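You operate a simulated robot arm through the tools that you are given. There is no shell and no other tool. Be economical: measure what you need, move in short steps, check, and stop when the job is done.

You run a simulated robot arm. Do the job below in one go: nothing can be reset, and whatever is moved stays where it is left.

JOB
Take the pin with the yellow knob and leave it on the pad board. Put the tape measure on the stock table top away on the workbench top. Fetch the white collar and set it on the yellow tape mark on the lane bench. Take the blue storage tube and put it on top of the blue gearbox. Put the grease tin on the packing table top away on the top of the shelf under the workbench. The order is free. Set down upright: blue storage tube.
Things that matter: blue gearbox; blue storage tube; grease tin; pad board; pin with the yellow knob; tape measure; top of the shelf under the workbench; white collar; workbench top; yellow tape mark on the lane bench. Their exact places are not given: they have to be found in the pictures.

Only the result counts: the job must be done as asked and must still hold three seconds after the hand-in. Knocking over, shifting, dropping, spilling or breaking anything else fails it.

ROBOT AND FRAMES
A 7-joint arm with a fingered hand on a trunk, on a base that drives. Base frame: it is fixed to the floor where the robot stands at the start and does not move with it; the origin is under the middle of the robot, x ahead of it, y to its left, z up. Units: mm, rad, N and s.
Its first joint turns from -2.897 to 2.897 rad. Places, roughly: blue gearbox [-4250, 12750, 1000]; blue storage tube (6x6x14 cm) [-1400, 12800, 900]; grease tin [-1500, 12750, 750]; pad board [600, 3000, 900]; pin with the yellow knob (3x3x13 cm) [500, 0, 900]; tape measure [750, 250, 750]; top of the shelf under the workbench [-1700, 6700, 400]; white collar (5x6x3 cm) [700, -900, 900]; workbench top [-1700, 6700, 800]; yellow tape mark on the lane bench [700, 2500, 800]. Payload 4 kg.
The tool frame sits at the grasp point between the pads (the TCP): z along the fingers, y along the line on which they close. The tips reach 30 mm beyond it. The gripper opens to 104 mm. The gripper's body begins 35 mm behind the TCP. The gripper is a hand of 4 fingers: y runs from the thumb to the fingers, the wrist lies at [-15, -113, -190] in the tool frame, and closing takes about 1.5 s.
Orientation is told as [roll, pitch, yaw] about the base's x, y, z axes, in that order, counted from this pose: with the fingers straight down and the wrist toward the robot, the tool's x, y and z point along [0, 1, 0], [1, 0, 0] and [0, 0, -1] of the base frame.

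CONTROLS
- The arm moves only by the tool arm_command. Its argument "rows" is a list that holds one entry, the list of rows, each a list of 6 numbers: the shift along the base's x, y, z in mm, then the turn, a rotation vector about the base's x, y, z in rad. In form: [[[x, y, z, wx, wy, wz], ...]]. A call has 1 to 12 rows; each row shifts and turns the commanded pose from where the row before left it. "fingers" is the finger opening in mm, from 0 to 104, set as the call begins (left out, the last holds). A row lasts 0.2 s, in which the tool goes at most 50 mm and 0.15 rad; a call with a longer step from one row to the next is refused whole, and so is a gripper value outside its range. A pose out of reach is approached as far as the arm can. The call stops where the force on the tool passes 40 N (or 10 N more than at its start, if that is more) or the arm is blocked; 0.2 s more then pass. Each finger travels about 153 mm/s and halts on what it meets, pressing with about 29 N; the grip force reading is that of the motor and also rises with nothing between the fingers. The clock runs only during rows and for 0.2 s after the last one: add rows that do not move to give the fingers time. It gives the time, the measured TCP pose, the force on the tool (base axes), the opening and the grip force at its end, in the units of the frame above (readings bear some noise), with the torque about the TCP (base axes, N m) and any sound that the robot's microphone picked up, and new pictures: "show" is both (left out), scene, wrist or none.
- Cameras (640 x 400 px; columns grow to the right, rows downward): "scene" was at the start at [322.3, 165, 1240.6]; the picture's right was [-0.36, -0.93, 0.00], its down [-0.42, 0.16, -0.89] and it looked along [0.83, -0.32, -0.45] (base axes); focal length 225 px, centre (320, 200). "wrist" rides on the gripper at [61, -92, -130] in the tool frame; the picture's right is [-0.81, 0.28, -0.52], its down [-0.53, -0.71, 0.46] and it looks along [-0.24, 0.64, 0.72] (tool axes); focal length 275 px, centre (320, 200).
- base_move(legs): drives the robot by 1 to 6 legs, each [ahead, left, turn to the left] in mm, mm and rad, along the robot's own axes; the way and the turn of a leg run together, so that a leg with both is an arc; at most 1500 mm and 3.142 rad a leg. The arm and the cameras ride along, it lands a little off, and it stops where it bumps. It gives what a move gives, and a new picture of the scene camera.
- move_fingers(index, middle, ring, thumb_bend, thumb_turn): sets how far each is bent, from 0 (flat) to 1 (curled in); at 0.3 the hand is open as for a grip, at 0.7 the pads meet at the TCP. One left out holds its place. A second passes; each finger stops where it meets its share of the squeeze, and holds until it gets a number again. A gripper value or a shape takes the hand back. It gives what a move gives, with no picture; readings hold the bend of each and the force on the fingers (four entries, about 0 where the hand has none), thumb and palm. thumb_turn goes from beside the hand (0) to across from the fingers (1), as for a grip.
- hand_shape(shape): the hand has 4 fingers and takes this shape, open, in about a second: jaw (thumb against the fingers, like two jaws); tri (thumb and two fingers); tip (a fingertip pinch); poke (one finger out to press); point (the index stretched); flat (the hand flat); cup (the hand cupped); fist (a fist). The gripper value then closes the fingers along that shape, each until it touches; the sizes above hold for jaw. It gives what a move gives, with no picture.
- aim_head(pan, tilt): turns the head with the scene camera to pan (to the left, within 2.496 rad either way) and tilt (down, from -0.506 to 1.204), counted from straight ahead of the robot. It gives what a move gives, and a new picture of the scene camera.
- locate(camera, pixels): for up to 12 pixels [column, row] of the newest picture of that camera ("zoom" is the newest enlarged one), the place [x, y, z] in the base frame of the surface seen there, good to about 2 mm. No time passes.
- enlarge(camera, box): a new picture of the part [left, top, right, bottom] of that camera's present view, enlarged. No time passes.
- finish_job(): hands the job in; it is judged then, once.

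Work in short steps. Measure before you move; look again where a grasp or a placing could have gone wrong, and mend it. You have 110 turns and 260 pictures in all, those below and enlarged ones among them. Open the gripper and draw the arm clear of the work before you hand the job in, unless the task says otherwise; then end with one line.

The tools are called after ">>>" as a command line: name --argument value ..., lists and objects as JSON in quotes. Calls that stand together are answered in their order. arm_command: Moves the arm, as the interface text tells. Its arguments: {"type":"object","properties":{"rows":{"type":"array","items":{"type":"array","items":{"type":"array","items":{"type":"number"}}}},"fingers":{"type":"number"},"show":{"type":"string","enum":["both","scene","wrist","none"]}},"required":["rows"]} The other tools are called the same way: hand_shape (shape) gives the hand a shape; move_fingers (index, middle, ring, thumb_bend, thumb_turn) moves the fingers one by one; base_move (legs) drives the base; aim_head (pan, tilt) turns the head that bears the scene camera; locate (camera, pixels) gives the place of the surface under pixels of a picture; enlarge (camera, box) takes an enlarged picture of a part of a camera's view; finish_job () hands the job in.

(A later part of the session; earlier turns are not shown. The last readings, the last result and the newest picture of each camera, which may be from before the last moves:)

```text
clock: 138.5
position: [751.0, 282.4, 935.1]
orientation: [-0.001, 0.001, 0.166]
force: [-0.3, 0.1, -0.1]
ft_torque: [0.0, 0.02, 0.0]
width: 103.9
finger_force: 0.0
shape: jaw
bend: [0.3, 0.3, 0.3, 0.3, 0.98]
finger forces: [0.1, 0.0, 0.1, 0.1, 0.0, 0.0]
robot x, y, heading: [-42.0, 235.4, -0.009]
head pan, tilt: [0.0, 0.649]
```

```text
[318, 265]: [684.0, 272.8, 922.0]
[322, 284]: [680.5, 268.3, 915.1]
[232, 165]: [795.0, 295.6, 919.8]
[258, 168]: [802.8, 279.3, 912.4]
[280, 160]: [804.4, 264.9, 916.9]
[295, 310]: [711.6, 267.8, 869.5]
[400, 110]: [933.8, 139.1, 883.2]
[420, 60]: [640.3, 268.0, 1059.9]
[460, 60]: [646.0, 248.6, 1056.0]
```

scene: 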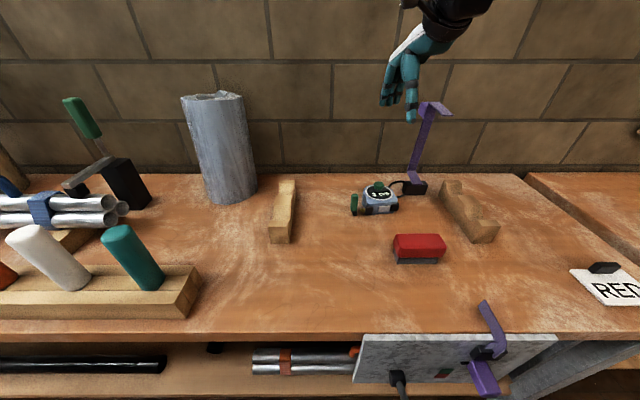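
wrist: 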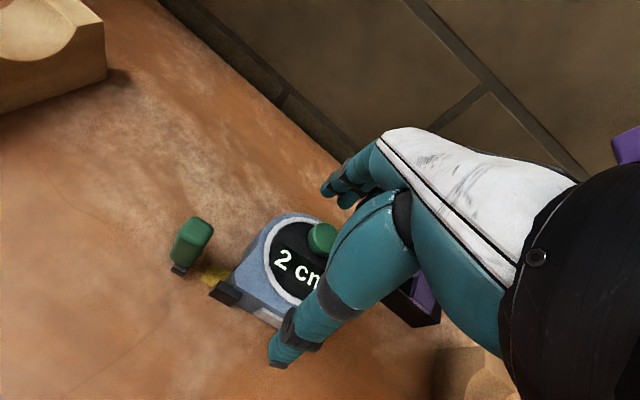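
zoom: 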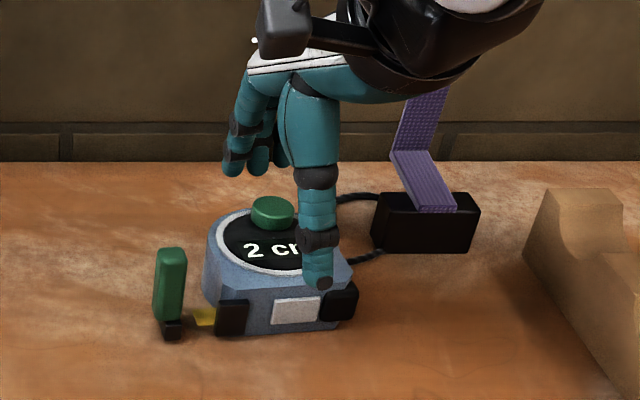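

Finger inner faces are only ~3 mm behind the body, so I open the fingers a little wider before going down.

>>> move_fingers --index 0.22 --middle 0.22 --ring 0.22

>>> arm_command --rows '[[[2, 0, -20, 0, 0, 0], [0, 0, -15, 0, 0, 0], [0, 0, -10, 0, 0, 0], [0, 0, -6, 0, 0, 0], [0, 0, 0, 0, 0, 0]]]' --show "wrist"

>>> enlarge --camera "scene" --box '[330, 135, 450, 230]'

```text
clock: 139.5
position: [750.8, 281.7, 935.0]
orientation: [-0.001, 0.001, 0.166]
force: [0.4, -0.2, -0.1]
ft_torque: [0.04, 0.02, -0.03]
width: 114.7
finger_force: 0.1
shape: fingers
bend: [0.22, 0.22, 0.22, 0.3, 0.98]
finger forces: [0.0, 0.0, 0.0, 0.0, 0.0, 0.0]
robot x, y, heading: [-44.5, 232.1, -0.01]
head pan, tilt: [0.0, 0.649]
```

```text
clock: 140.7
position: [753.1, 281.1, 884.7]
orientation: [-0.001, -0.001, 0.166]
force: [1.4, 0.2, 0.4]
ft_torque: [-0.01, 0.0, -0.04]
width: 114.5
finger_force: 0.1
shape: fingers
bend: [0.22, 0.22, 0.22, 0.3, 0.98]
finger forces: [0.1, 0.0, 0.0, 0.1, 0.0, 0.1]
robot x, y, heading: [-42.1, 233.1, -0.005]
head pan, tilt: [0.0, 0.649]
```

wrist: 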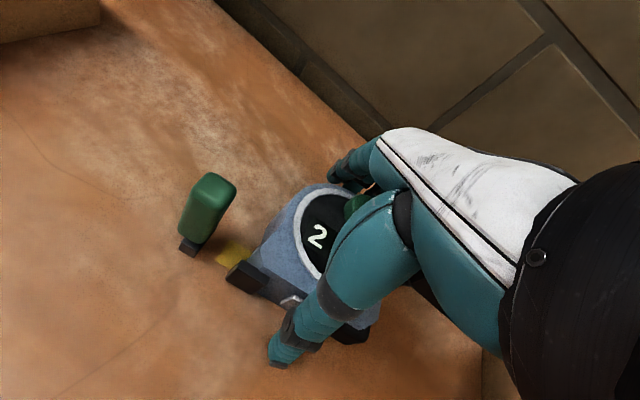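

```text
4.21 times, centred on (390, 182) of scene
```

zoom: 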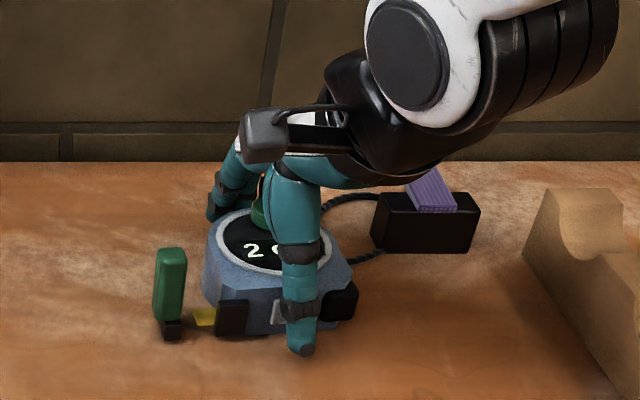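

The hand straddles the body without contact. I close and check the forces.

>>> arm_command --rows '[[[0, 0, 0, 0, 0, 0], [0, 0, 0, 0, 0, 0], [0, 0, 0, 0, 0, 0], [0, 0, 0, 0, 0, 0], [0, 0, 0, 0, 0, 0], [0, 0, 0, 0, 0, 0], [0, 0, 0, 0, 0, 0]]]' --fingers 0 --show "wrist"

>>> enlarge --camera "scene" --box '[330, 135, 450, 230]'

```text
clock: 142.3
position: [754.2, 281.7, 885.2]
orientation: [-0.002, 0.0, 0.166]
force: [1.8, 1.2, 4.7]
ft_torque: [-0.06, 0.18, 0.0]
width: 77.3
finger_force: 28.8
shape: jaw
bend: [0.33, 0.36, 0.34, 0.61, 0.99]
finger forces: [19.4, 8.4, 0.6, 0.1, 27.5, 0.1]
robot x, y, heading: [-46.1, 236.3, -0.004]
head pan, tilt: [0.0, 0.649]
```

wrist: 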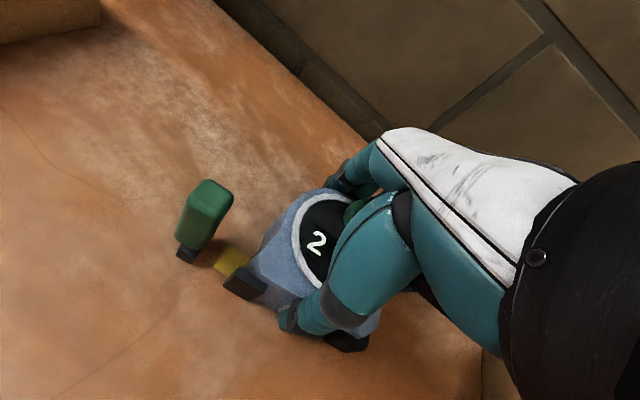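

```text
4.21 times, centred on (390, 182) of scene
```

zoom: 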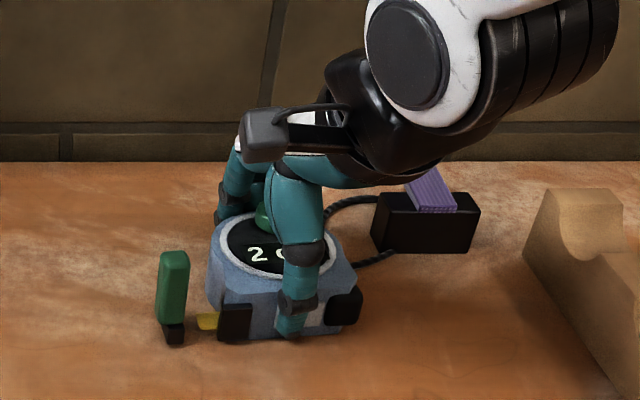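

Grip is firm; the green hook moved along with the body (part of it), while the block stayed put. I lift slowly and check the strap and block.

>>> arm_command --rows '[[[0, 0, 5, 0, 0, 0], [0, 0, 10, 0, 0, 0], [0, 0, 10, 0, 0, 0], [0, 0, 0, 0, 0, 0]]]' --show "none"

>>> enlarge --camera "scene" --box '[330, 135, 450, 230]'

```text
clock: 143.3
position: [753.1, 280.5, 909.0]
orientation: [-0.001, 0.0, 0.167]
force: [0.2, -0.4, -4.0]
ft_torque: [0.0, -0.02, 0.01]
width: 77.6
finger_force: 28.8
shape: jaw
bend: [0.33, 0.36, 0.34, 0.61, 0.99]
finger forces: [18.1, 8.3, 0.4, 0.0, 28.5, 0.0]
robot x, y, heading: [-45.9, 230.6, -0.008]
head pan, tilt: [0.0, 0.649]
```

```text
4.21 times, centred on (390, 182) of scene
```

zoom: 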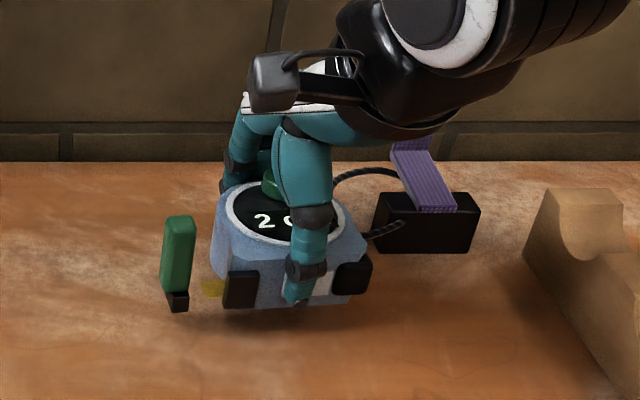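

The block stays; the strap's front strand is now in front of the block's face. I lift another 20 mm and watch.

>>> arm_command --rows '[[[0, 0, 10, 0, 0, 0], [0, 0, 10, 0, 0, 0], [0, 0, 0, 0, 0, 0]]]' --show "none"

>>> enlarge --camera "scene" --box '[360, 130, 450, 200]'

```text
clock: 144.1
position: [753.7, 281.3, 929.6]
orientation: [0.002, -0.001, 0.166]
force: [-0.7, -0.1, -4.0]
ft_torque: [0.03, -0.02, 0.0]
width: 77.5
finger_force: 29.0
shape: jaw
bend: [0.33, 0.36, 0.34, 0.61, 0.99]
finger forces: [18.1, 8.4, 0.4, 0.0, 28.5, 0.1]
robot x, y, heading: [-42.5, 230.8, -0.001]
head pan, tilt: [0.0, 0.649]
```

```text
5.71 times, centred on (405, 165) of scene
```

zoom: 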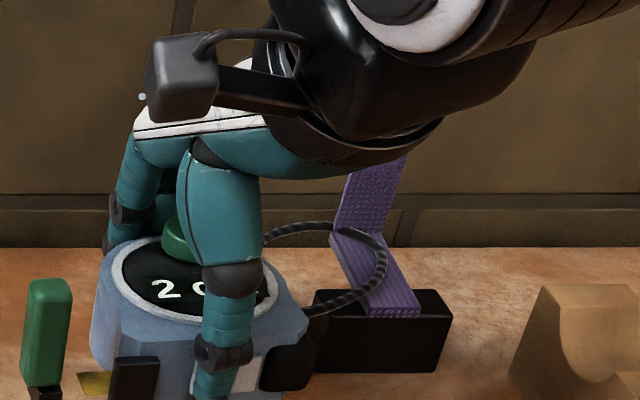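

The loop lies in front of the purple strip, not around it. I draw the measure left and up, away from the strip, and check.

>>> arm_command --rows '[[[0, 10, 3, 0, 0, 0], [-3, 15, 3, 0, 0, 0], [-3, 15, 4, 0, 0, 0], [0, 0, 0, 0, 0, 0]]]' --show "none"

>>> enlarge --camera "scene" --box '[330, 110, 460, 210]'

```text
clock: 145.1
position: [746.5, 321.6, 938.5]
orientation: [0.0, -0.001, 0.167]
force: [0.3, -0.8, -3.8]
ft_torque: [0.01, 0.04, -0.04]
width: 77.5
finger_force: 28.8
shape: jaw
bend: [0.33, 0.36, 0.34, 0.61, 0.99]
finger forces: [18.1, 8.3, 0.4, 0.0, 28.5, 0.1]
robot x, y, heading: [-44.0, 234.2, -0.003]
head pan, tilt: [0.0, 0.649]
```

```text
4.00 times, centred on (395, 160) of scene
```

zoom: 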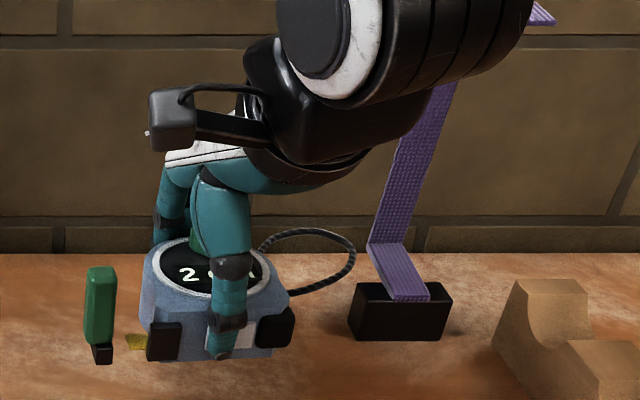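

The measure is free and nothing else moved. I lift to carry height, back off and drive up the aisle.

>>> arm_command --rows '[[[0, 0, 45, 0, 0, 0], [0, 0, 45, 0, 0, 0], [0, 0, 45, 0, 0, 0], [0, 0, 45, 0, 0, 0], [0, 0, 45, 0, 0, 0], [0, 0, 15, 0, 0, 0], [0, 0, 0, 0, 0, 0]]]' --show "none"

>>> base_move --legs '[[-370, 0, 0.003], [0, 1400, 0], [0, 1400, 0], [0, 1400, 0], [0, 1000, 0]]'

>>> aim_head --pan 1.7 --tilt 0.3

>>> aim_head --pan 2.45 --tilt 0.35

```text
clock: 146.7
position: [748.0, 323.3, 1178.1]
orientation: [-0.001, -0.001, 0.165]
force: [0.3, -0.4, -3.6]
ft_torque: [0.02, 0.02, 0.03]
width: 77.6
finger_force: 29.1
shape: jaw
bend: [0.34, 0.36, 0.34, 0.61, 0.99]
finger forces: [17.9, 8.2, 0.4, 0.1, 28.3, 0.0]
robot x, y, heading: [-43.2, 235.2, -0.0]
head pan, tilt: [0.0, 0.649]
```

```text
clock: 173.5
position: [400.5, 5496.6, 1178.4]
orientation: [0.0, 0.0, 0.158]
force: [-0.2, 0.1, -4.0]
ft_torque: [0.0, 0.0, 0.0]
width: 77.5
finger_force: 29.1
shape: jaw
bend: [0.34, 0.36, 0.34, 0.61, 0.99]
finger forces: [17.9, 8.2, 0.4, 0.0, 28.3, 0.0]
robot x, y, heading: [-390.9, 5412.2, -0.007]
head pan, tilt: [0.0, 0.649]
```

scene: 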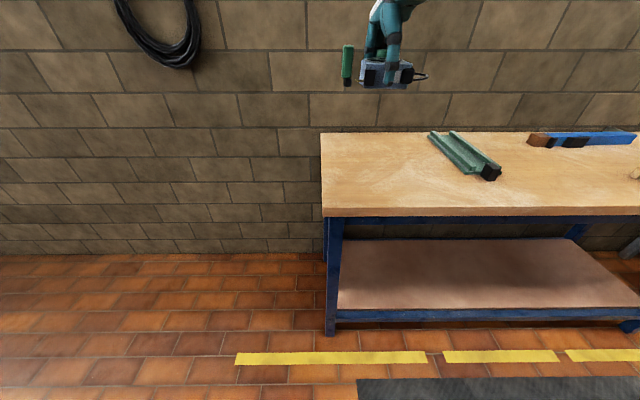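

```text
clock: 175.2
position: [400.8, 5497.4, 1178.7]
orientation: [0.002, 0.0, 0.159]
force: [0.2, -0.2, -3.9]
ft_torque: [-0.02, -0.01, 0.04]
width: 77.5
finger_force: 29.2
shape: jaw
bend: [0.34, 0.36, 0.34, 0.61, 0.99]
finger forces: [17.9, 8.3, 0.5, 0.0, 28.3, 0.0]
robot x, y, heading: [-389.8, 5414.6, -0.009]
head pan, tilt: [1.7, 0.3]
```

scene: 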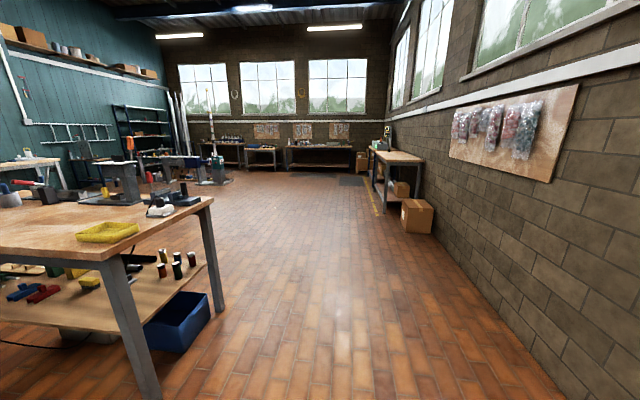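

```text
clock: 176.3
position: [399.9, 5497.0, 1178.3]
orientation: [-0.001, 0.0, 0.158]
force: [-0.4, 0.6, -3.8]
ft_torque: [0.03, 0.03, 0.01]
width: 77.6
finger_force: 29.7
shape: jaw
bend: [0.34, 0.36, 0.34, 0.61, 0.99]
finger forces: [18.0, 8.3, 0.5, 0.1, 28.3, 0.1]
robot x, y, heading: [-391.9, 5413.6, -0.01]
head pan, tilt: [2.45, 0.351]
```

scene: 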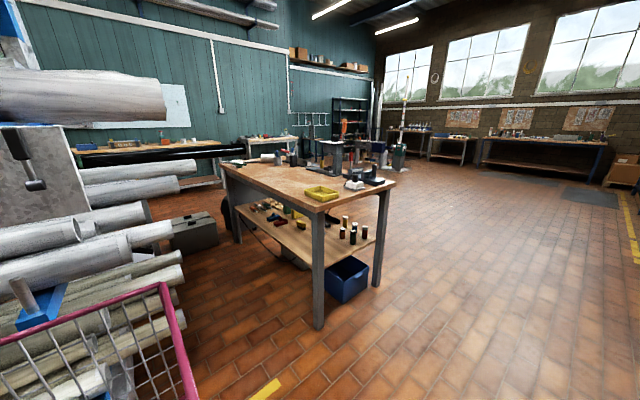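

The workbench with its lower shelf is at (305,190). I measure its top, shelf and free areas.

>>> enlarge --camera "scene" --box '[200, 140, 420, 340]'

>>> locate --camera "scene" --pixels '[[224, 168], [316, 208], [393, 184], [290, 180], [330, 193], [270, 175], [318, 325], [376, 285], [310, 256], [365, 240], [240, 210], [300, 240]]'

```text
2.00 times, centred on (310, 240) of scene
```

zoom: 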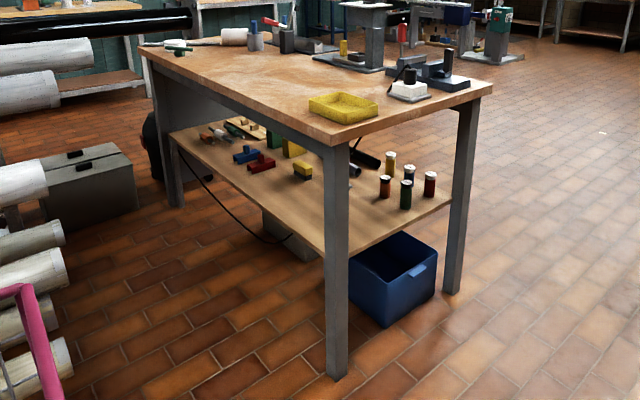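

```text
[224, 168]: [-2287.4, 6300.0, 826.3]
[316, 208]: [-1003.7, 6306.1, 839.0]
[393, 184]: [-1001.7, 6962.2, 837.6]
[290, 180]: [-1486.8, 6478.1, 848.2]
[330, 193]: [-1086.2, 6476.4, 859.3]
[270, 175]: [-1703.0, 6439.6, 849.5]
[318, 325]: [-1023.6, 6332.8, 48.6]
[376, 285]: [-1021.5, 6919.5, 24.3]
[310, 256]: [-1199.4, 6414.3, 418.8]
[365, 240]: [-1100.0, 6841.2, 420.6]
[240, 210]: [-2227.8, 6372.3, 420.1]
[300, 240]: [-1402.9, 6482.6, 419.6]
```

The bench top spans x −2290..−1000, y 6300–6965, z≈848; the shelf is at z≈420. I drive to its east end and turn to face it (heading π).

>>> base_move --legs '[[60, 1140, 0], [0, 0, 3.14]]'

>>> aim_head --pan 0.0 --tilt 0.5

>>> enlarge --camera "scene" --box '[200, 60, 520, 260]'

```text
clock: 189.5
position: [-1115.7, 6488.1, 1178.2]
orientation: [0.0, 0.0, -2.999]
force: [0.8, 0.2, -3.9]
ft_torque: [0.0, -0.02, 0.02]
width: 77.0
finger_force: 28.8
shape: jaw
bend: [0.35, 0.36, 0.34, 0.61, 0.99]
finger forces: [17.3, 8.0, 0.5, 0.0, 26.6, 0.1]
robot x, y, heading: [-324.6, 6559.7, 3.115]
head pan, tilt: [2.45, 0.351]
```

scene: 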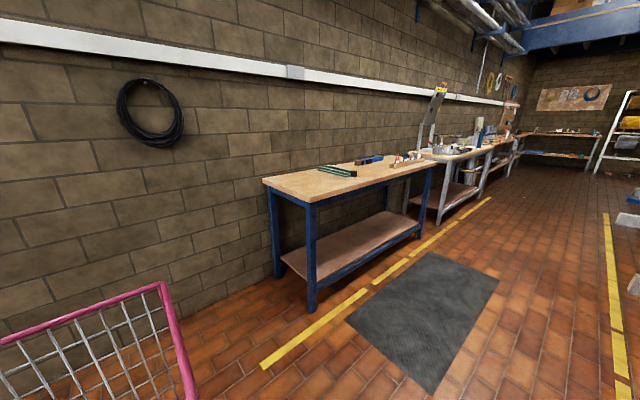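

```text
clock: 191.7
position: [-1116.8, 6488.0, 1178.7]
orientation: [0.001, -0.001, -2.997]
force: [-0.4, -0.9, -3.5]
ft_torque: [-0.03, 0.02, 0.01]
width: 77.1
finger_force: 28.8
shape: jaw
bend: [0.35, 0.36, 0.34, 0.61, 0.99]
finger forces: [17.3, 8.0, 0.4, 0.1, 26.6, 0.0]
robot x, y, heading: [-324.1, 6558.8, 3.118]
head pan, tilt: [0.0, 0.499]
```

scene: 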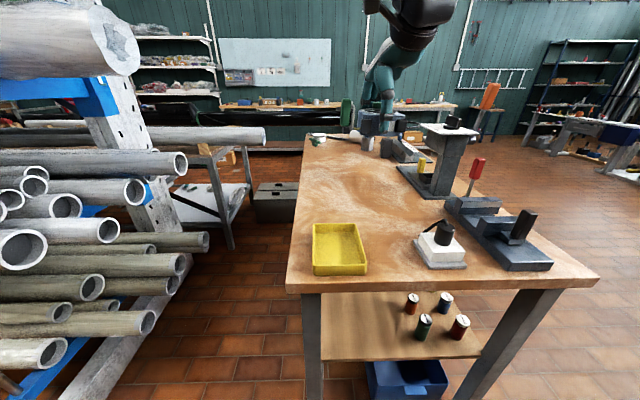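

```text
2.00 times, centred on (360, 160) of scene
```

zoom: 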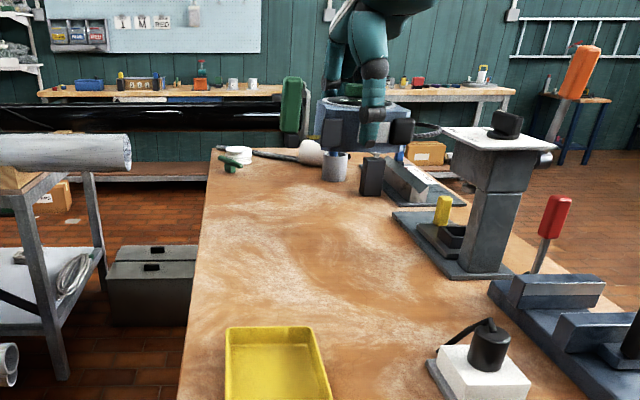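

The middle of the bench top is free around zoom (290,250). I measure it and its neighbours.

>>> locate --camera "zoom" --pixels '[[290, 250], [290, 310], [240, 250], [350, 250], [400, 215], [420, 260], [280, 328], [310, 200], [370, 190], [440, 345], [500, 180]]'

```text
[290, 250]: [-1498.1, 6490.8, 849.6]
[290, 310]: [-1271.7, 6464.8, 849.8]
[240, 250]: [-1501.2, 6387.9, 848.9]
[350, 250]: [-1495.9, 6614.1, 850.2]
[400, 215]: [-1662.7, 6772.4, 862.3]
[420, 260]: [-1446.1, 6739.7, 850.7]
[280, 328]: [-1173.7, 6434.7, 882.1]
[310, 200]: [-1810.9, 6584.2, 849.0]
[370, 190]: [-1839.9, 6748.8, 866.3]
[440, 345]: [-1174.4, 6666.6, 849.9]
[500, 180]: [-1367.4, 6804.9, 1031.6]
```

I drive ahead 310 mm to hold the measure over (−1427,6495).

>>> base_move --legs '[[310, 0, 0]]'

>>> arm_command --rows '[[[0, 0, -45, 0, 0, 0], [0, 0, -45, 0, 0, 0], [0, 0, -45, 0, 0, 0], [0, 0, -45, 0, 0, 0], [0, 0, -45, 0, 0, 0], [0, 0, -40, 0, 0, 0], [0, 0, -15, 0, 0, 0], [0, 0, 0, 0, 0, 0]]]'

```text
clock: 193.8
position: [-1408.4, 6493.8, 1176.2]
orientation: [-0.001, 0.003, -2.991]
force: [0.0, 0.2, -3.8]
ft_torque: [-0.04, 0.0, -0.01]
width: 77.2
finger_force: 28.7
shape: jaw
bend: [0.35, 0.36, 0.34, 0.61, 0.99]
finger forces: [17.3, 8.4, 0.4, 0.0, 27.2, 0.0]
robot x, y, heading: [-614.0, 6572.5, 3.12]
head pan, tilt: [0.0, 0.499]
stopped in leg 1: the robot was blocked; the commanded pose is now the measured one
```

scene: 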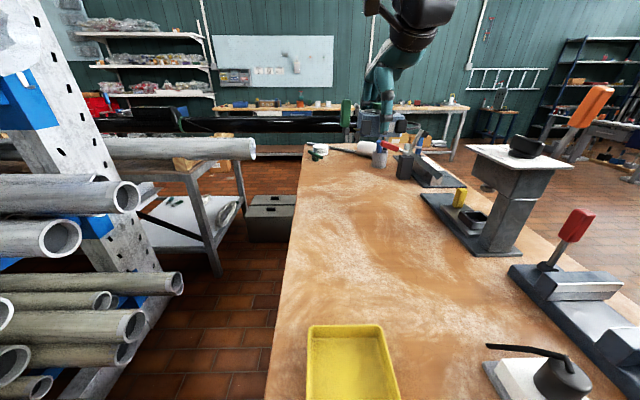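

```text
clock: 195.6
position: [-1409.4, 6492.9, 895.6]
orientation: [0.0, 0.003, -2.991]
force: [-1.0, -0.3, -2.4]
ft_torque: [-0.03, -0.01, 0.02]
width: 77.3
finger_force: 28.8
shape: jaw
bend: [0.35, 0.36, 0.34, 0.61, 1.0]
finger forces: [17.1, 8.1, 0.5, 0.1, 26.6, 0.0]
robot x, y, heading: [-612.9, 6569.8, 3.119]
head pan, tilt: [0.0, 0.499]
```

scene: 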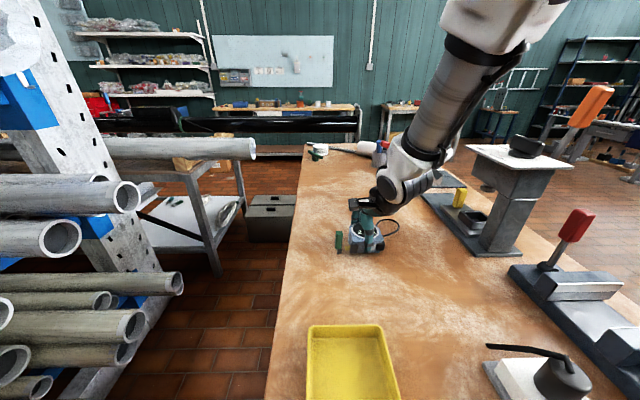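
wrist: 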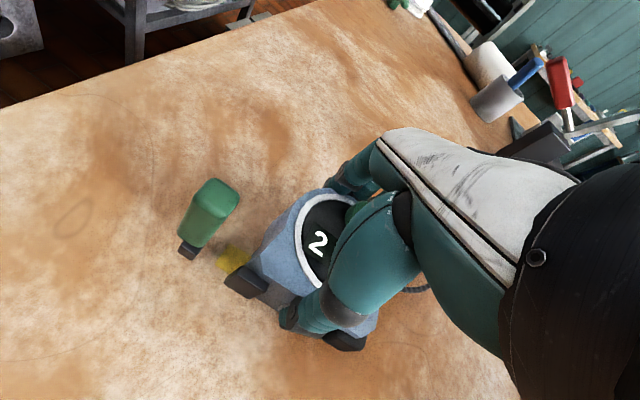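

The drive stopped slightly early against the bench (I will keep ≥420 mm from now on), but the spot is fine. I lower gently to contact.

>>> arm_command --rows '[[[0, 0, -4, 0, 0, 0], [0, 0, -3, 0, 0, 0], [0, 0, -1.5, 0, 0, 0], [0, 0, -1, 0, 0, 0], [0, 0, 0, 0, 0, 0]]]' --show "none"

```text
clock: 196.8
position: [-1407.5, 6492.8, 887.5]
orientation: [0.0, 0.001, -2.991]
force: [-0.8, -1.0, -1.8]
ft_torque: [0.04, 0.0, -0.03]
width: 77.1
finger_force: 28.5
shape: jaw
bend: [0.35, 0.36, 0.34, 0.61, 0.99]
finger forces: [17.7, 8.0, 0.5, 0.0, 26.6, 0.0]
robot x, y, heading: [-613.2, 6570.2, 3.12]
head pan, tilt: [0.0, 0.499]
```

>>> arm_command --rows '[[[0, 0, -1, 0, 0, 0], [0, 0, -1, 0, 0, 0], [0, 0, -1, 0, 0, 0], [0, 0, 0, 0, 0, 0]]]' --show "none"

>>> enlarge --camera "scene" --box '[310, 180, 430, 270]'

```text
clock: 197.8
position: [-1407.6, 6492.3, 886.2]
orientation: [-0.001, 0.001, -2.99]
force: [-1.6, -1.4, 7.3]
ft_torque: [0.12, -0.33, -0.01]
width: 76.8
finger_force: 29.7
shape: jaw
bend: [0.35, 0.36, 0.34, 0.61, 1.0]
finger forces: [20.2, 8.5, 0.7, 0.0, 27.2, 0.1]
robot x, y, heading: [-613.9, 6573.8, 3.125]
head pan, tilt: [0.0, 0.499]
```

```text
4.44 times, centred on (370, 225) of scene
```

zoom: 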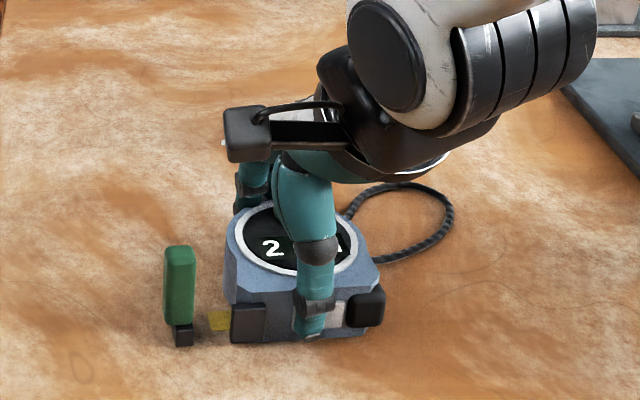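

Contact made and flat. I open all fingers wide and lift straight up.

>>> move_fingers --index 0.2 --middle 0.2 --ring 0.2 --thumb_bend 0.25

>>> arm_command --rows '[[[0, 0, 10, 0, 0, 0], [0, 0, 30, 0, 0, 0], [0, 0, 45, 0, 0, 0], [0, 0, 50, 0, 0, 0], [0, 0, 50, 0, 0, 0], [0, 0, 50, 0, 0, 0], [0, 0, 50, 0, 0, 0], [0, 0, 30, 0, 0, 0], [0, 0, 0, 0, 0, 0]]]'

>>> aim_head --pan 0.1 --tilt 0.95

```text
clock: 198.8
position: [-1406.9, 6493.4, 884.2]
orientation: [-0.001, 0.001, -2.992]
force: [-0.2, -0.3, -0.2]
ft_torque: [0.02, 0.0, 0.0]
width: 120.7
finger_force: 0.1
shape: fingers
bend: [0.2, 0.2, 0.2, 0.25, 1.0]
finger forces: [0.0, 0.0, 0.0, 0.0, 0.0, 0.0]
robot x, y, heading: [-616.6, 6569.4, 3.12]
head pan, tilt: [0.0, 0.499]
```

```text
clock: 200.8
position: [-1406.4, 6493.3, 1199.8]
orientation: [0.0, 0.003, -2.992]
force: [-0.4, -0.2, -0.1]
ft_torque: [-0.03, -0.02, 0.02]
width: 120.8
finger_force: 0.0
shape: fingers
bend: [0.2, 0.2, 0.2, 0.25, 1.0]
finger forces: [0.0, 0.0, 0.1, 0.0, 0.0, 0.0]
robot x, y, heading: [-618.4, 6573.8, 3.121]
head pan, tilt: [0.0, 0.499]
```

scene: 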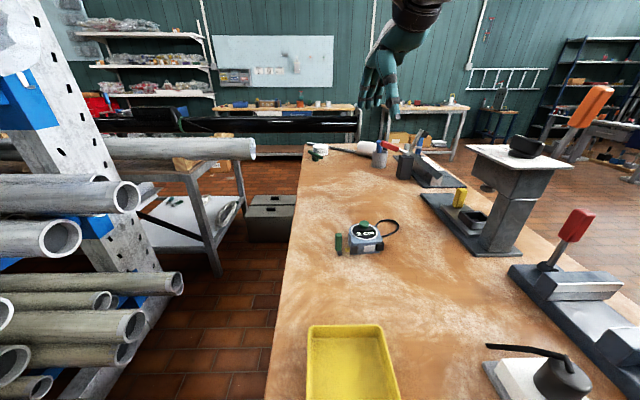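
wrist: 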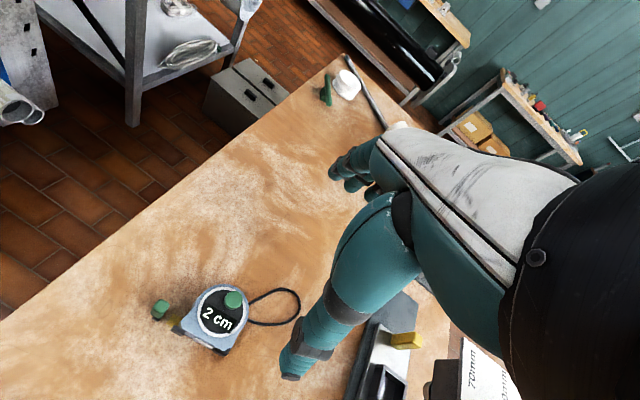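

```text
clock: 201.7
position: [-1406.7, 6493.3, 1199.9]
orientation: [0.0, 0.002, -2.991]
force: [1.2, -0.3, 0.2]
ft_torque: [-0.03, 0.0, 0.01]
width: 120.8
finger_force: 0.0
shape: fingers
bend: [0.2, 0.2, 0.2, 0.25, 1.0]
finger forces: [0.0, 0.0, 0.0, 0.0, 0.0, 0.0]
robot x, y, heading: [-615.2, 6568.1, 3.12]
head pan, tilt: [0.099, 0.949]
```

scene: 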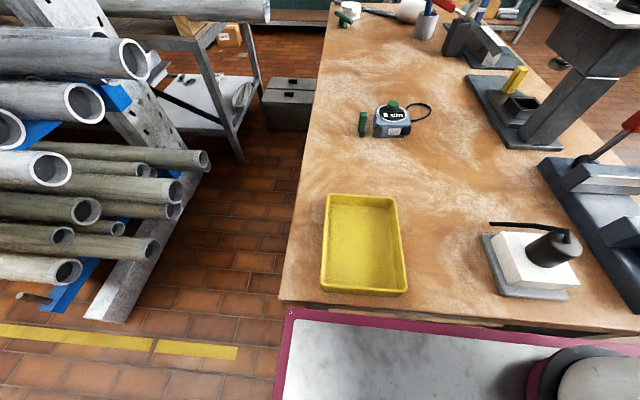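

The tape measure sits well on the bench top. I restore the grip shape, back away, turn to face +y and drive toward the far end.

>>> base_move --legs '[[-420, 0, 0], [0, 0, -1.55], [1400, 0, 0], [1400, 0, 0]]'

>>> aim_head --pan 0.3 --tilt 0.25

>>> enlarge --camera "scene" --box '[200, 100, 520, 300]'

```text
clock: 221.2
position: [-82.0, 10135.7, 1199.7]
orientation: [0.0, 0.001, 1.665]
force: [0.9, -0.1, 0.2]
ft_torque: [0.02, 0.0, 0.01]
width: 121.0
finger_force: 0.1
shape: fingers
bend: [0.2, 0.2, 0.2, 0.25, 1.0]
finger forces: [0.1, 0.0, 0.0, 0.0, 0.0, 0.0]
robot x, y, heading: [-47.3, 9340.8, 1.499]
head pan, tilt: [0.099, 0.949]
```

scene: 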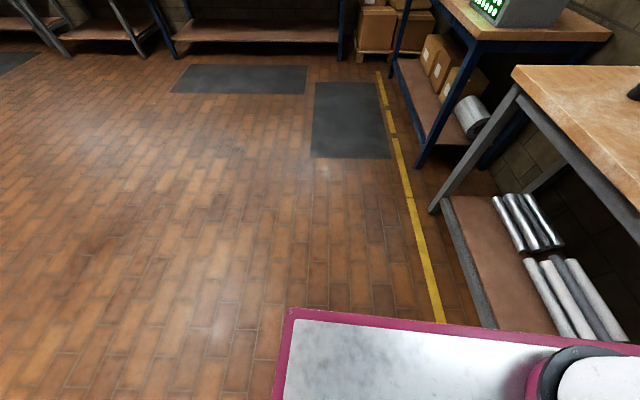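

```text
clock: 222.3
position: [-82.1, 10135.9, 1199.8]
orientation: [0.0, 0.002, 1.664]
force: [-0.7, -0.7, -0.4]
ft_torque: [0.0, 0.03, 0.02]
width: 120.9
finger_force: 0.0
shape: fingers
bend: [0.2, 0.2, 0.2, 0.25, 1.0]
finger forces: [0.0, 0.1, 0.1, 0.0, 0.0, 0.1]
robot x, y, heading: [-50.3, 9340.7, 1.496]
head pan, tilt: [0.3, 0.25]
```

scene: 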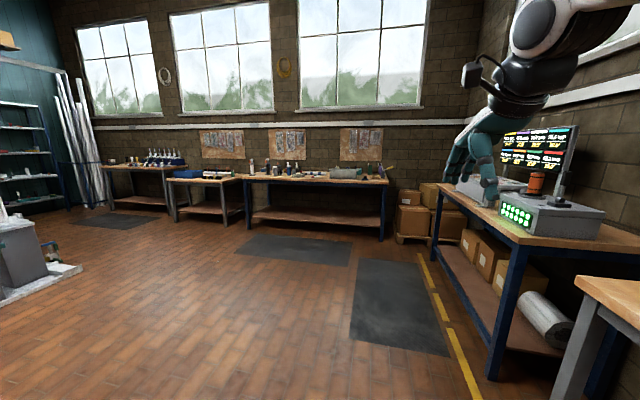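

```text
2.00 times, centred on (360, 200) of scene
```

zoom: 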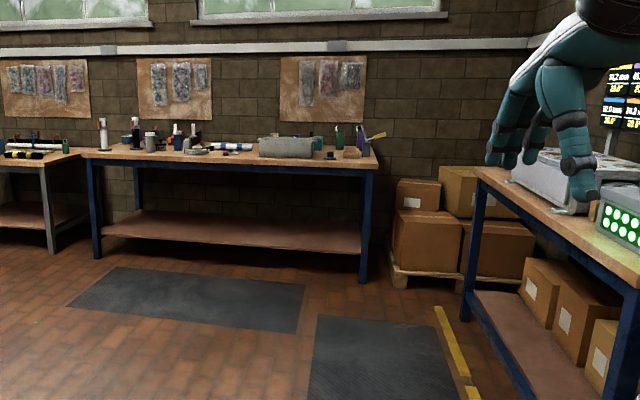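

The packing table is the middle one against the far wall. I drive to about (−1450,11500) facing it.

>>> base_move --legs '[[0, 0, 0.074], [1100, 700, 0], [1060, 700, 0]]'

>>> aim_head --pan 0.0 --tilt 0.5

>>> enlarge --camera "scene" --box '[160, 80, 480, 280]'

```text
clock: 235.4
position: [-1646.3, 12254.8, 1200.1]
orientation: [0.0, 0.002, 1.793]
force: [-0.3, 0.0, -0.2]
ft_torque: [-0.04, 0.0, -0.02]
width: 121.2
finger_force: 0.0
shape: fingers
bend: [0.2, 0.2, 0.2, 0.25, 1.0]
finger forces: [0.0, 0.0, 0.1, 0.0, 0.1, 0.1]
robot x, y, heading: [-1513.5, 11471.9, 1.626]
head pan, tilt: [0.3, 0.25]
```

scene: 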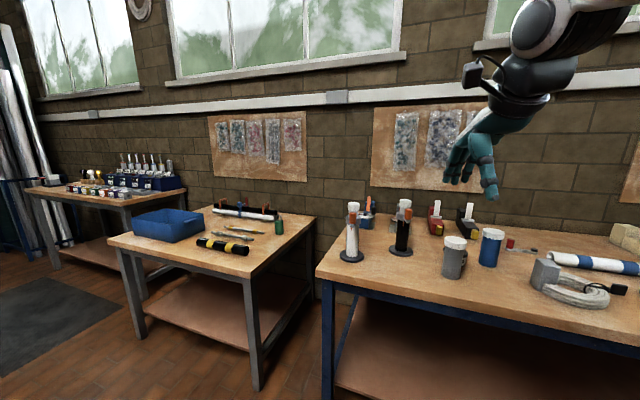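

```text
clock: 236.2
position: [-1647.3, 12256.4, 1199.2]
orientation: [0.0, 0.001, 1.791]
force: [-0.4, 0.1, 0.1]
ft_torque: [-0.01, -0.02, -0.03]
width: 121.1
finger_force: 0.0
shape: fingers
bend: [0.2, 0.2, 0.2, 0.25, 1.0]
finger forces: [0.0, 0.0, 0.1, 0.0, 0.1, 0.0]
robot x, y, heading: [-1512.2, 11469.1, 1.621]
head pan, tilt: [0.0, 0.499]
```

scene: 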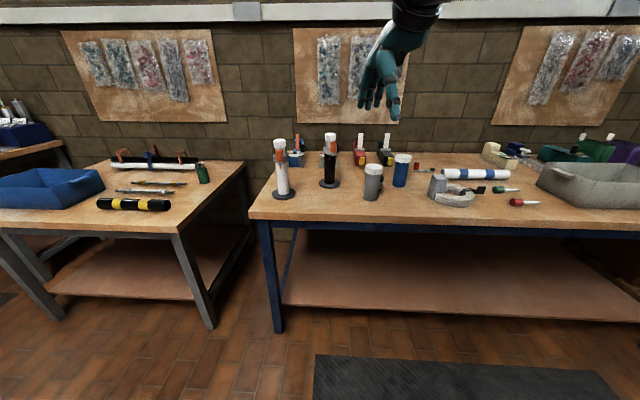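

```text
2.00 times, centred on (320, 180) of scene
```

zoom: 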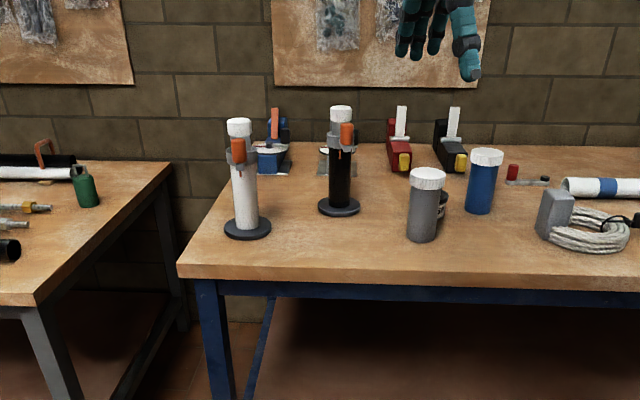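

The blue storage tube with a white cap is at zoom (480,182); something sits behind the grey tube at (442,208), possibly the grease tin. I measure.

>>> locate --camera "zoom" --pixels '[[485, 155], [480, 185], [480, 208], [470, 195], [495, 195], [442, 210], [425, 190], [425, 235], [340, 205], [400, 160], [515, 180], [560, 230]]'

>>> enlarge --camera "scene" --box '[340, 140, 470, 220]'

```text
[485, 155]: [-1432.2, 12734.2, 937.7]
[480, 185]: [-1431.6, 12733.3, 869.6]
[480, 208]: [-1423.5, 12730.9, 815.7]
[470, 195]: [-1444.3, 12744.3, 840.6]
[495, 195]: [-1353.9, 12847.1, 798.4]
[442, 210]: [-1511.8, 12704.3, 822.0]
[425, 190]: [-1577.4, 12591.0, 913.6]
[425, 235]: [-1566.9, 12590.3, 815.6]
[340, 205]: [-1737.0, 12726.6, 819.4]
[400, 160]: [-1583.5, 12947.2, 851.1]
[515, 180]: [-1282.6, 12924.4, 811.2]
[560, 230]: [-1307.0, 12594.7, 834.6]
```

```text
4.92 times, centred on (405, 180) of scene
```

zoom: 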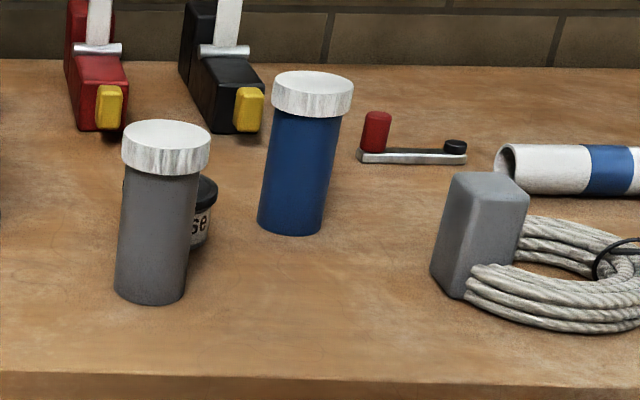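

"…se" label: the grease tin is right behind the grey tube near (−1525,12720). The blue tube is first: centre ≈ (−1428,12762), z 800–940. I straighten and drive nearer.

>>> base_move --legs '[[0, 0, -0.05], [460, -70, 0]]'

>>> arm_command --rows '[[[0, 0, 0, 0, 0, -0.085], [0, 0, 0, 0, 0, -0.085], [0, 0, 0, 0, 0, 0], [0, 0, 0, 0, 0, 0]]]' --fingers 104 --show "none"

>>> aim_head --pan 0.0 --tilt 0.8

>>> enlarge --camera "scene" --box '[240, 80, 440, 205]'

```text
clock: 239.4
position: [-1538.7, 12721.0, 1201.5]
orientation: [0.0, 0.001, 1.741]
force: [-0.5, 0.0, 0.4]
ft_torque: [0.01, 0.01, -0.01]
width: 121.1
finger_force: 0.0
shape: fingers
bend: [0.2, 0.2, 0.2, 0.25, 1.0]
finger forces: [0.0, 0.0, 0.1, 0.1, 0.0, 0.0]
robot x, y, heading: [-1444.1, 11928.7, 1.572]
head pan, tilt: [0.0, 0.499]
```

scene: 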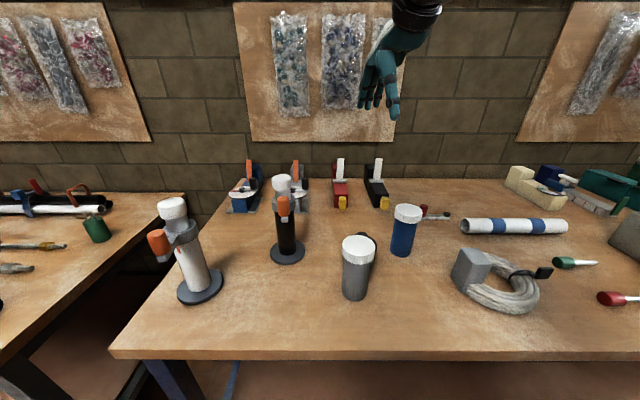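

```text
clock: 240.4
position: [-1537.5, 12720.4, 1200.4]
orientation: [0.0, 0.001, 1.571]
force: [-0.1, 0.5, 0.7]
ft_torque: [-0.02, -0.04, 0.03]
width: 104.1
finger_force: 0.1
shape: jaw
bend: [0.3, 0.3, 0.3, 0.3, 0.98]
finger forces: [0.0, 0.0, 0.1, 0.0, 0.0, 0.0]
robot x, y, heading: [-1443.1, 11931.0, 1.574]
head pan, tilt: [0.0, 0.499]
```

```text
clock: 241.2
position: [-1538.0, 12720.0, 1200.0]
orientation: [-0.002, 0.003, 1.571]
force: [-0.2, -1.3, 0.6]
ft_torque: [-0.01, -0.02, 0.01]
width: 104.4
finger_force: 0.2
shape: jaw
bend: [0.3, 0.3, 0.3, 0.3, 0.98]
finger forces: [0.1, 0.0, 0.0, 0.0, 0.0, 0.0]
robot x, y, heading: [-1443.0, 11934.3, 1.57]
head pan, tilt: [0.0, 0.799]
```

scene: 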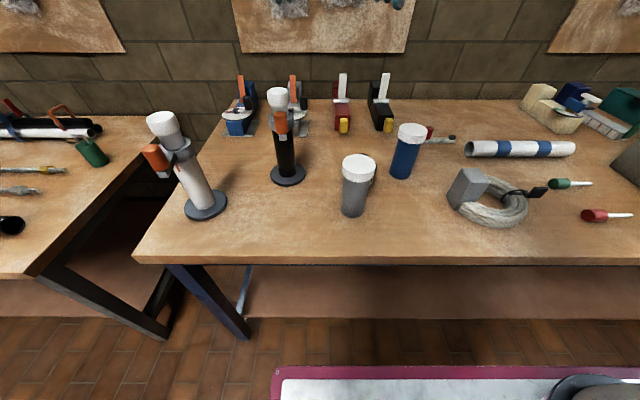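

```text
3.20 times, centred on (340, 142) of scene
```

zoom: 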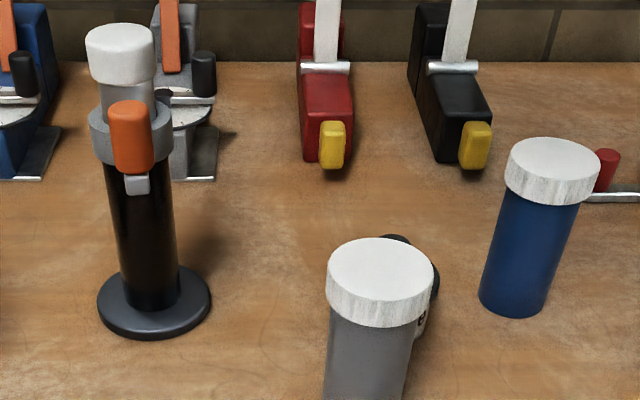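

>>> locate --camera "zoom" --pixels '[[553, 141], [550, 188], [510, 165], [598, 180], [552, 165], [512, 310], [520, 250], [395, 240], [432, 290], [380, 270], [420, 325], [475, 165]]'

```text
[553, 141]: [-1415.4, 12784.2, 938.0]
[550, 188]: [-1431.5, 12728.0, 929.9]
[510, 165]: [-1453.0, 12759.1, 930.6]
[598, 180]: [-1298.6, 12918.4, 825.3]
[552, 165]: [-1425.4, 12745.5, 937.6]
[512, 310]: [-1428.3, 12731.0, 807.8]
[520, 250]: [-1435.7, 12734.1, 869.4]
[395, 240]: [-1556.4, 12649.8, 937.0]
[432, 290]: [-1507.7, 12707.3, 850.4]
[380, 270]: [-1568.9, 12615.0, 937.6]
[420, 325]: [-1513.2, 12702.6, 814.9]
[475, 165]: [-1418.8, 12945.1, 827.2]
```

Blue tube centre ≈ (−1424,12757), top z 938. I move above it and descend to z≈960 for a check.

>>> arm_command --rows '[[[38, 12, 0, 0, 0, 0], [38, 12, 0, 0, 0, 0], [38, 13, 0, 0, 0, 0], [0, 0, -45, 0, 0, 0], [0, 0, -45, 0, 0, 0], [0, 0, -45, 0, 0, 0], [0, 0, -45, 0, 0, 0], [0, 0, -35, 0, 0, 0], [0, 0, -15, 0, 0, 0], [0, 0, 0, 0, 0, 0]]]'

>>> enlarge --camera "scene" --box '[340, 60, 500, 205]'

```text
clock: 243.4
position: [-1424.8, 12758.1, 969.5]
orientation: [0.0, 0.0, 1.572]
force: [0.1, -0.8, -0.2]
ft_torque: [-0.01, 0.0, -0.01]
width: 103.8
finger_force: 0.1
shape: jaw
bend: [0.3, 0.3, 0.3, 0.3, 0.98]
finger forces: [0.0, 0.0, 0.1, 0.0, 0.1, 0.1]
robot x, y, heading: [-1444.1, 11926.9, 1.575]
head pan, tilt: [0.0, 0.799]
```

scene: 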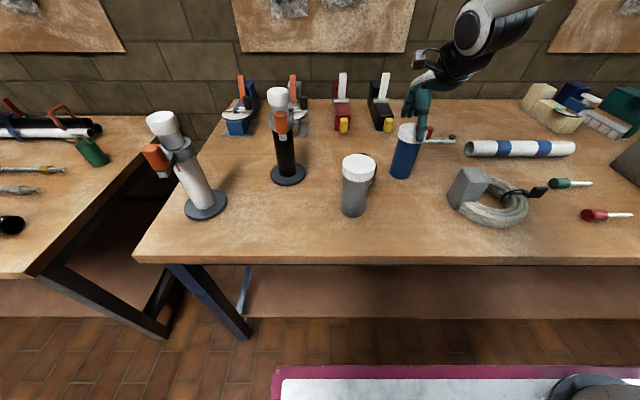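
wrist: 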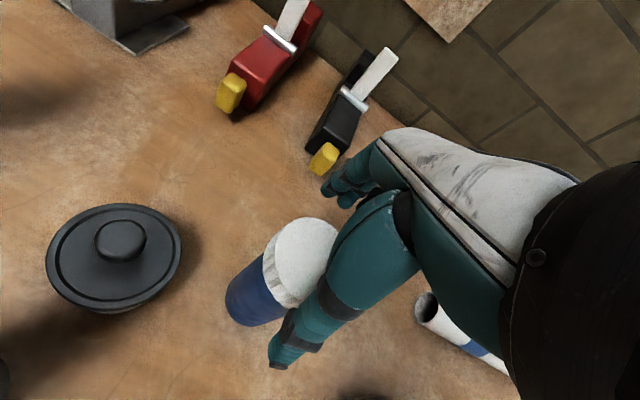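

```text
2.76 times, centred on (420, 132) of scene
```

zoom: 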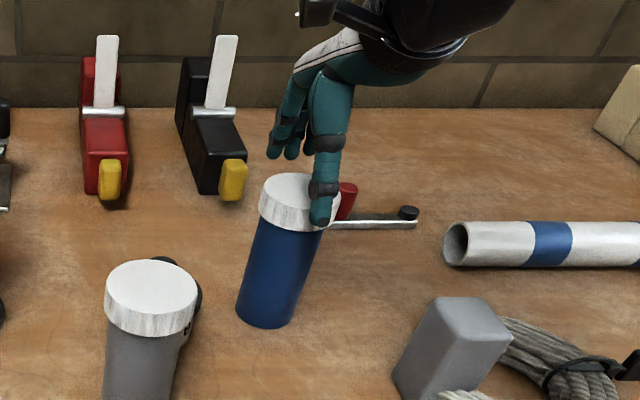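

Cap is between thumb and fingers. I also measure the tin (wrist (110,255)), then descend to z≈912.

>>> locate --camera "wrist" --pixels '[[110, 245], [60, 255], [178, 255], [115, 208], [115, 300], [115, 235], [300, 230], [300, 250]]'

>>> enlarge --camera "wrist" --box '[0, 160, 240, 340]'

>>> arm_command --rows '[[[0, 0, -20, 0, 0, 0], [0, 0, -20, 0, 0, 0], [0, 0, -17, 0, 0, 0], [0, 0, 0, 0, 0, 0]]]' --show "wrist"

```text
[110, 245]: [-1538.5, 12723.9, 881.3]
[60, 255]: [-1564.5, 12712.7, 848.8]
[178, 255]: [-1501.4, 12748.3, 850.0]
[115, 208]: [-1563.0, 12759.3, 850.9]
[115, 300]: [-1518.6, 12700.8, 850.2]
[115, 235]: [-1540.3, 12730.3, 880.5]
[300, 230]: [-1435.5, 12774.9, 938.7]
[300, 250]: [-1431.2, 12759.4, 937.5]
```

```text
2.22 times, centred on (120, 250) of wrist
```

zoom: 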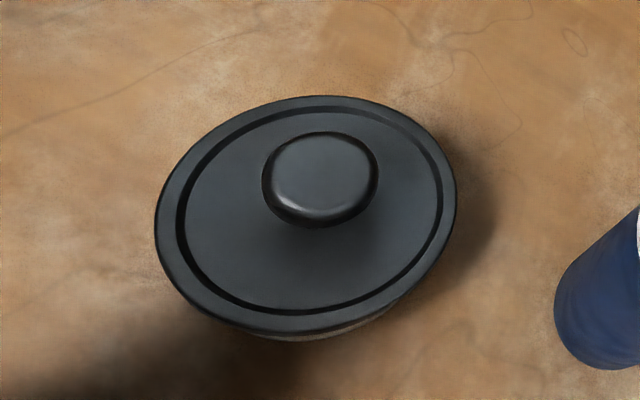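

```text
clock: 244.4
position: [-1424.3, 12759.7, 912.9]
orientation: [0.002, 0.003, 1.571]
force: [0.2, 0.2, -0.6]
ft_torque: [0.03, 0.0, -0.02]
width: 103.8
finger_force: 0.0
shape: jaw
bend: [0.3, 0.3, 0.3, 0.3, 0.98]
finger forces: [0.0, 0.0, 0.0, 0.0, 0.0, 0.1]
robot x, y, heading: [-1442.6, 11933.1, 1.573]
head pan, tilt: [0.0, 0.799]
```

wrist: 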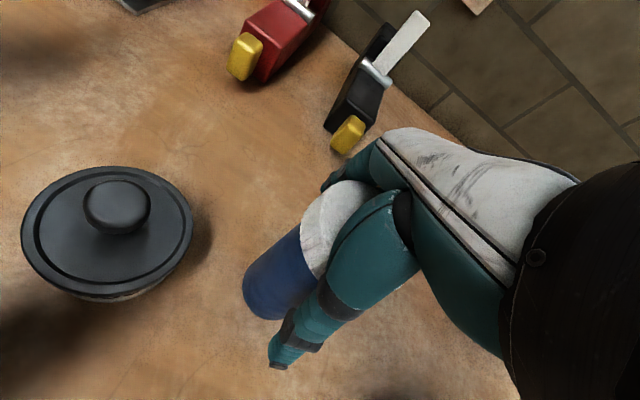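

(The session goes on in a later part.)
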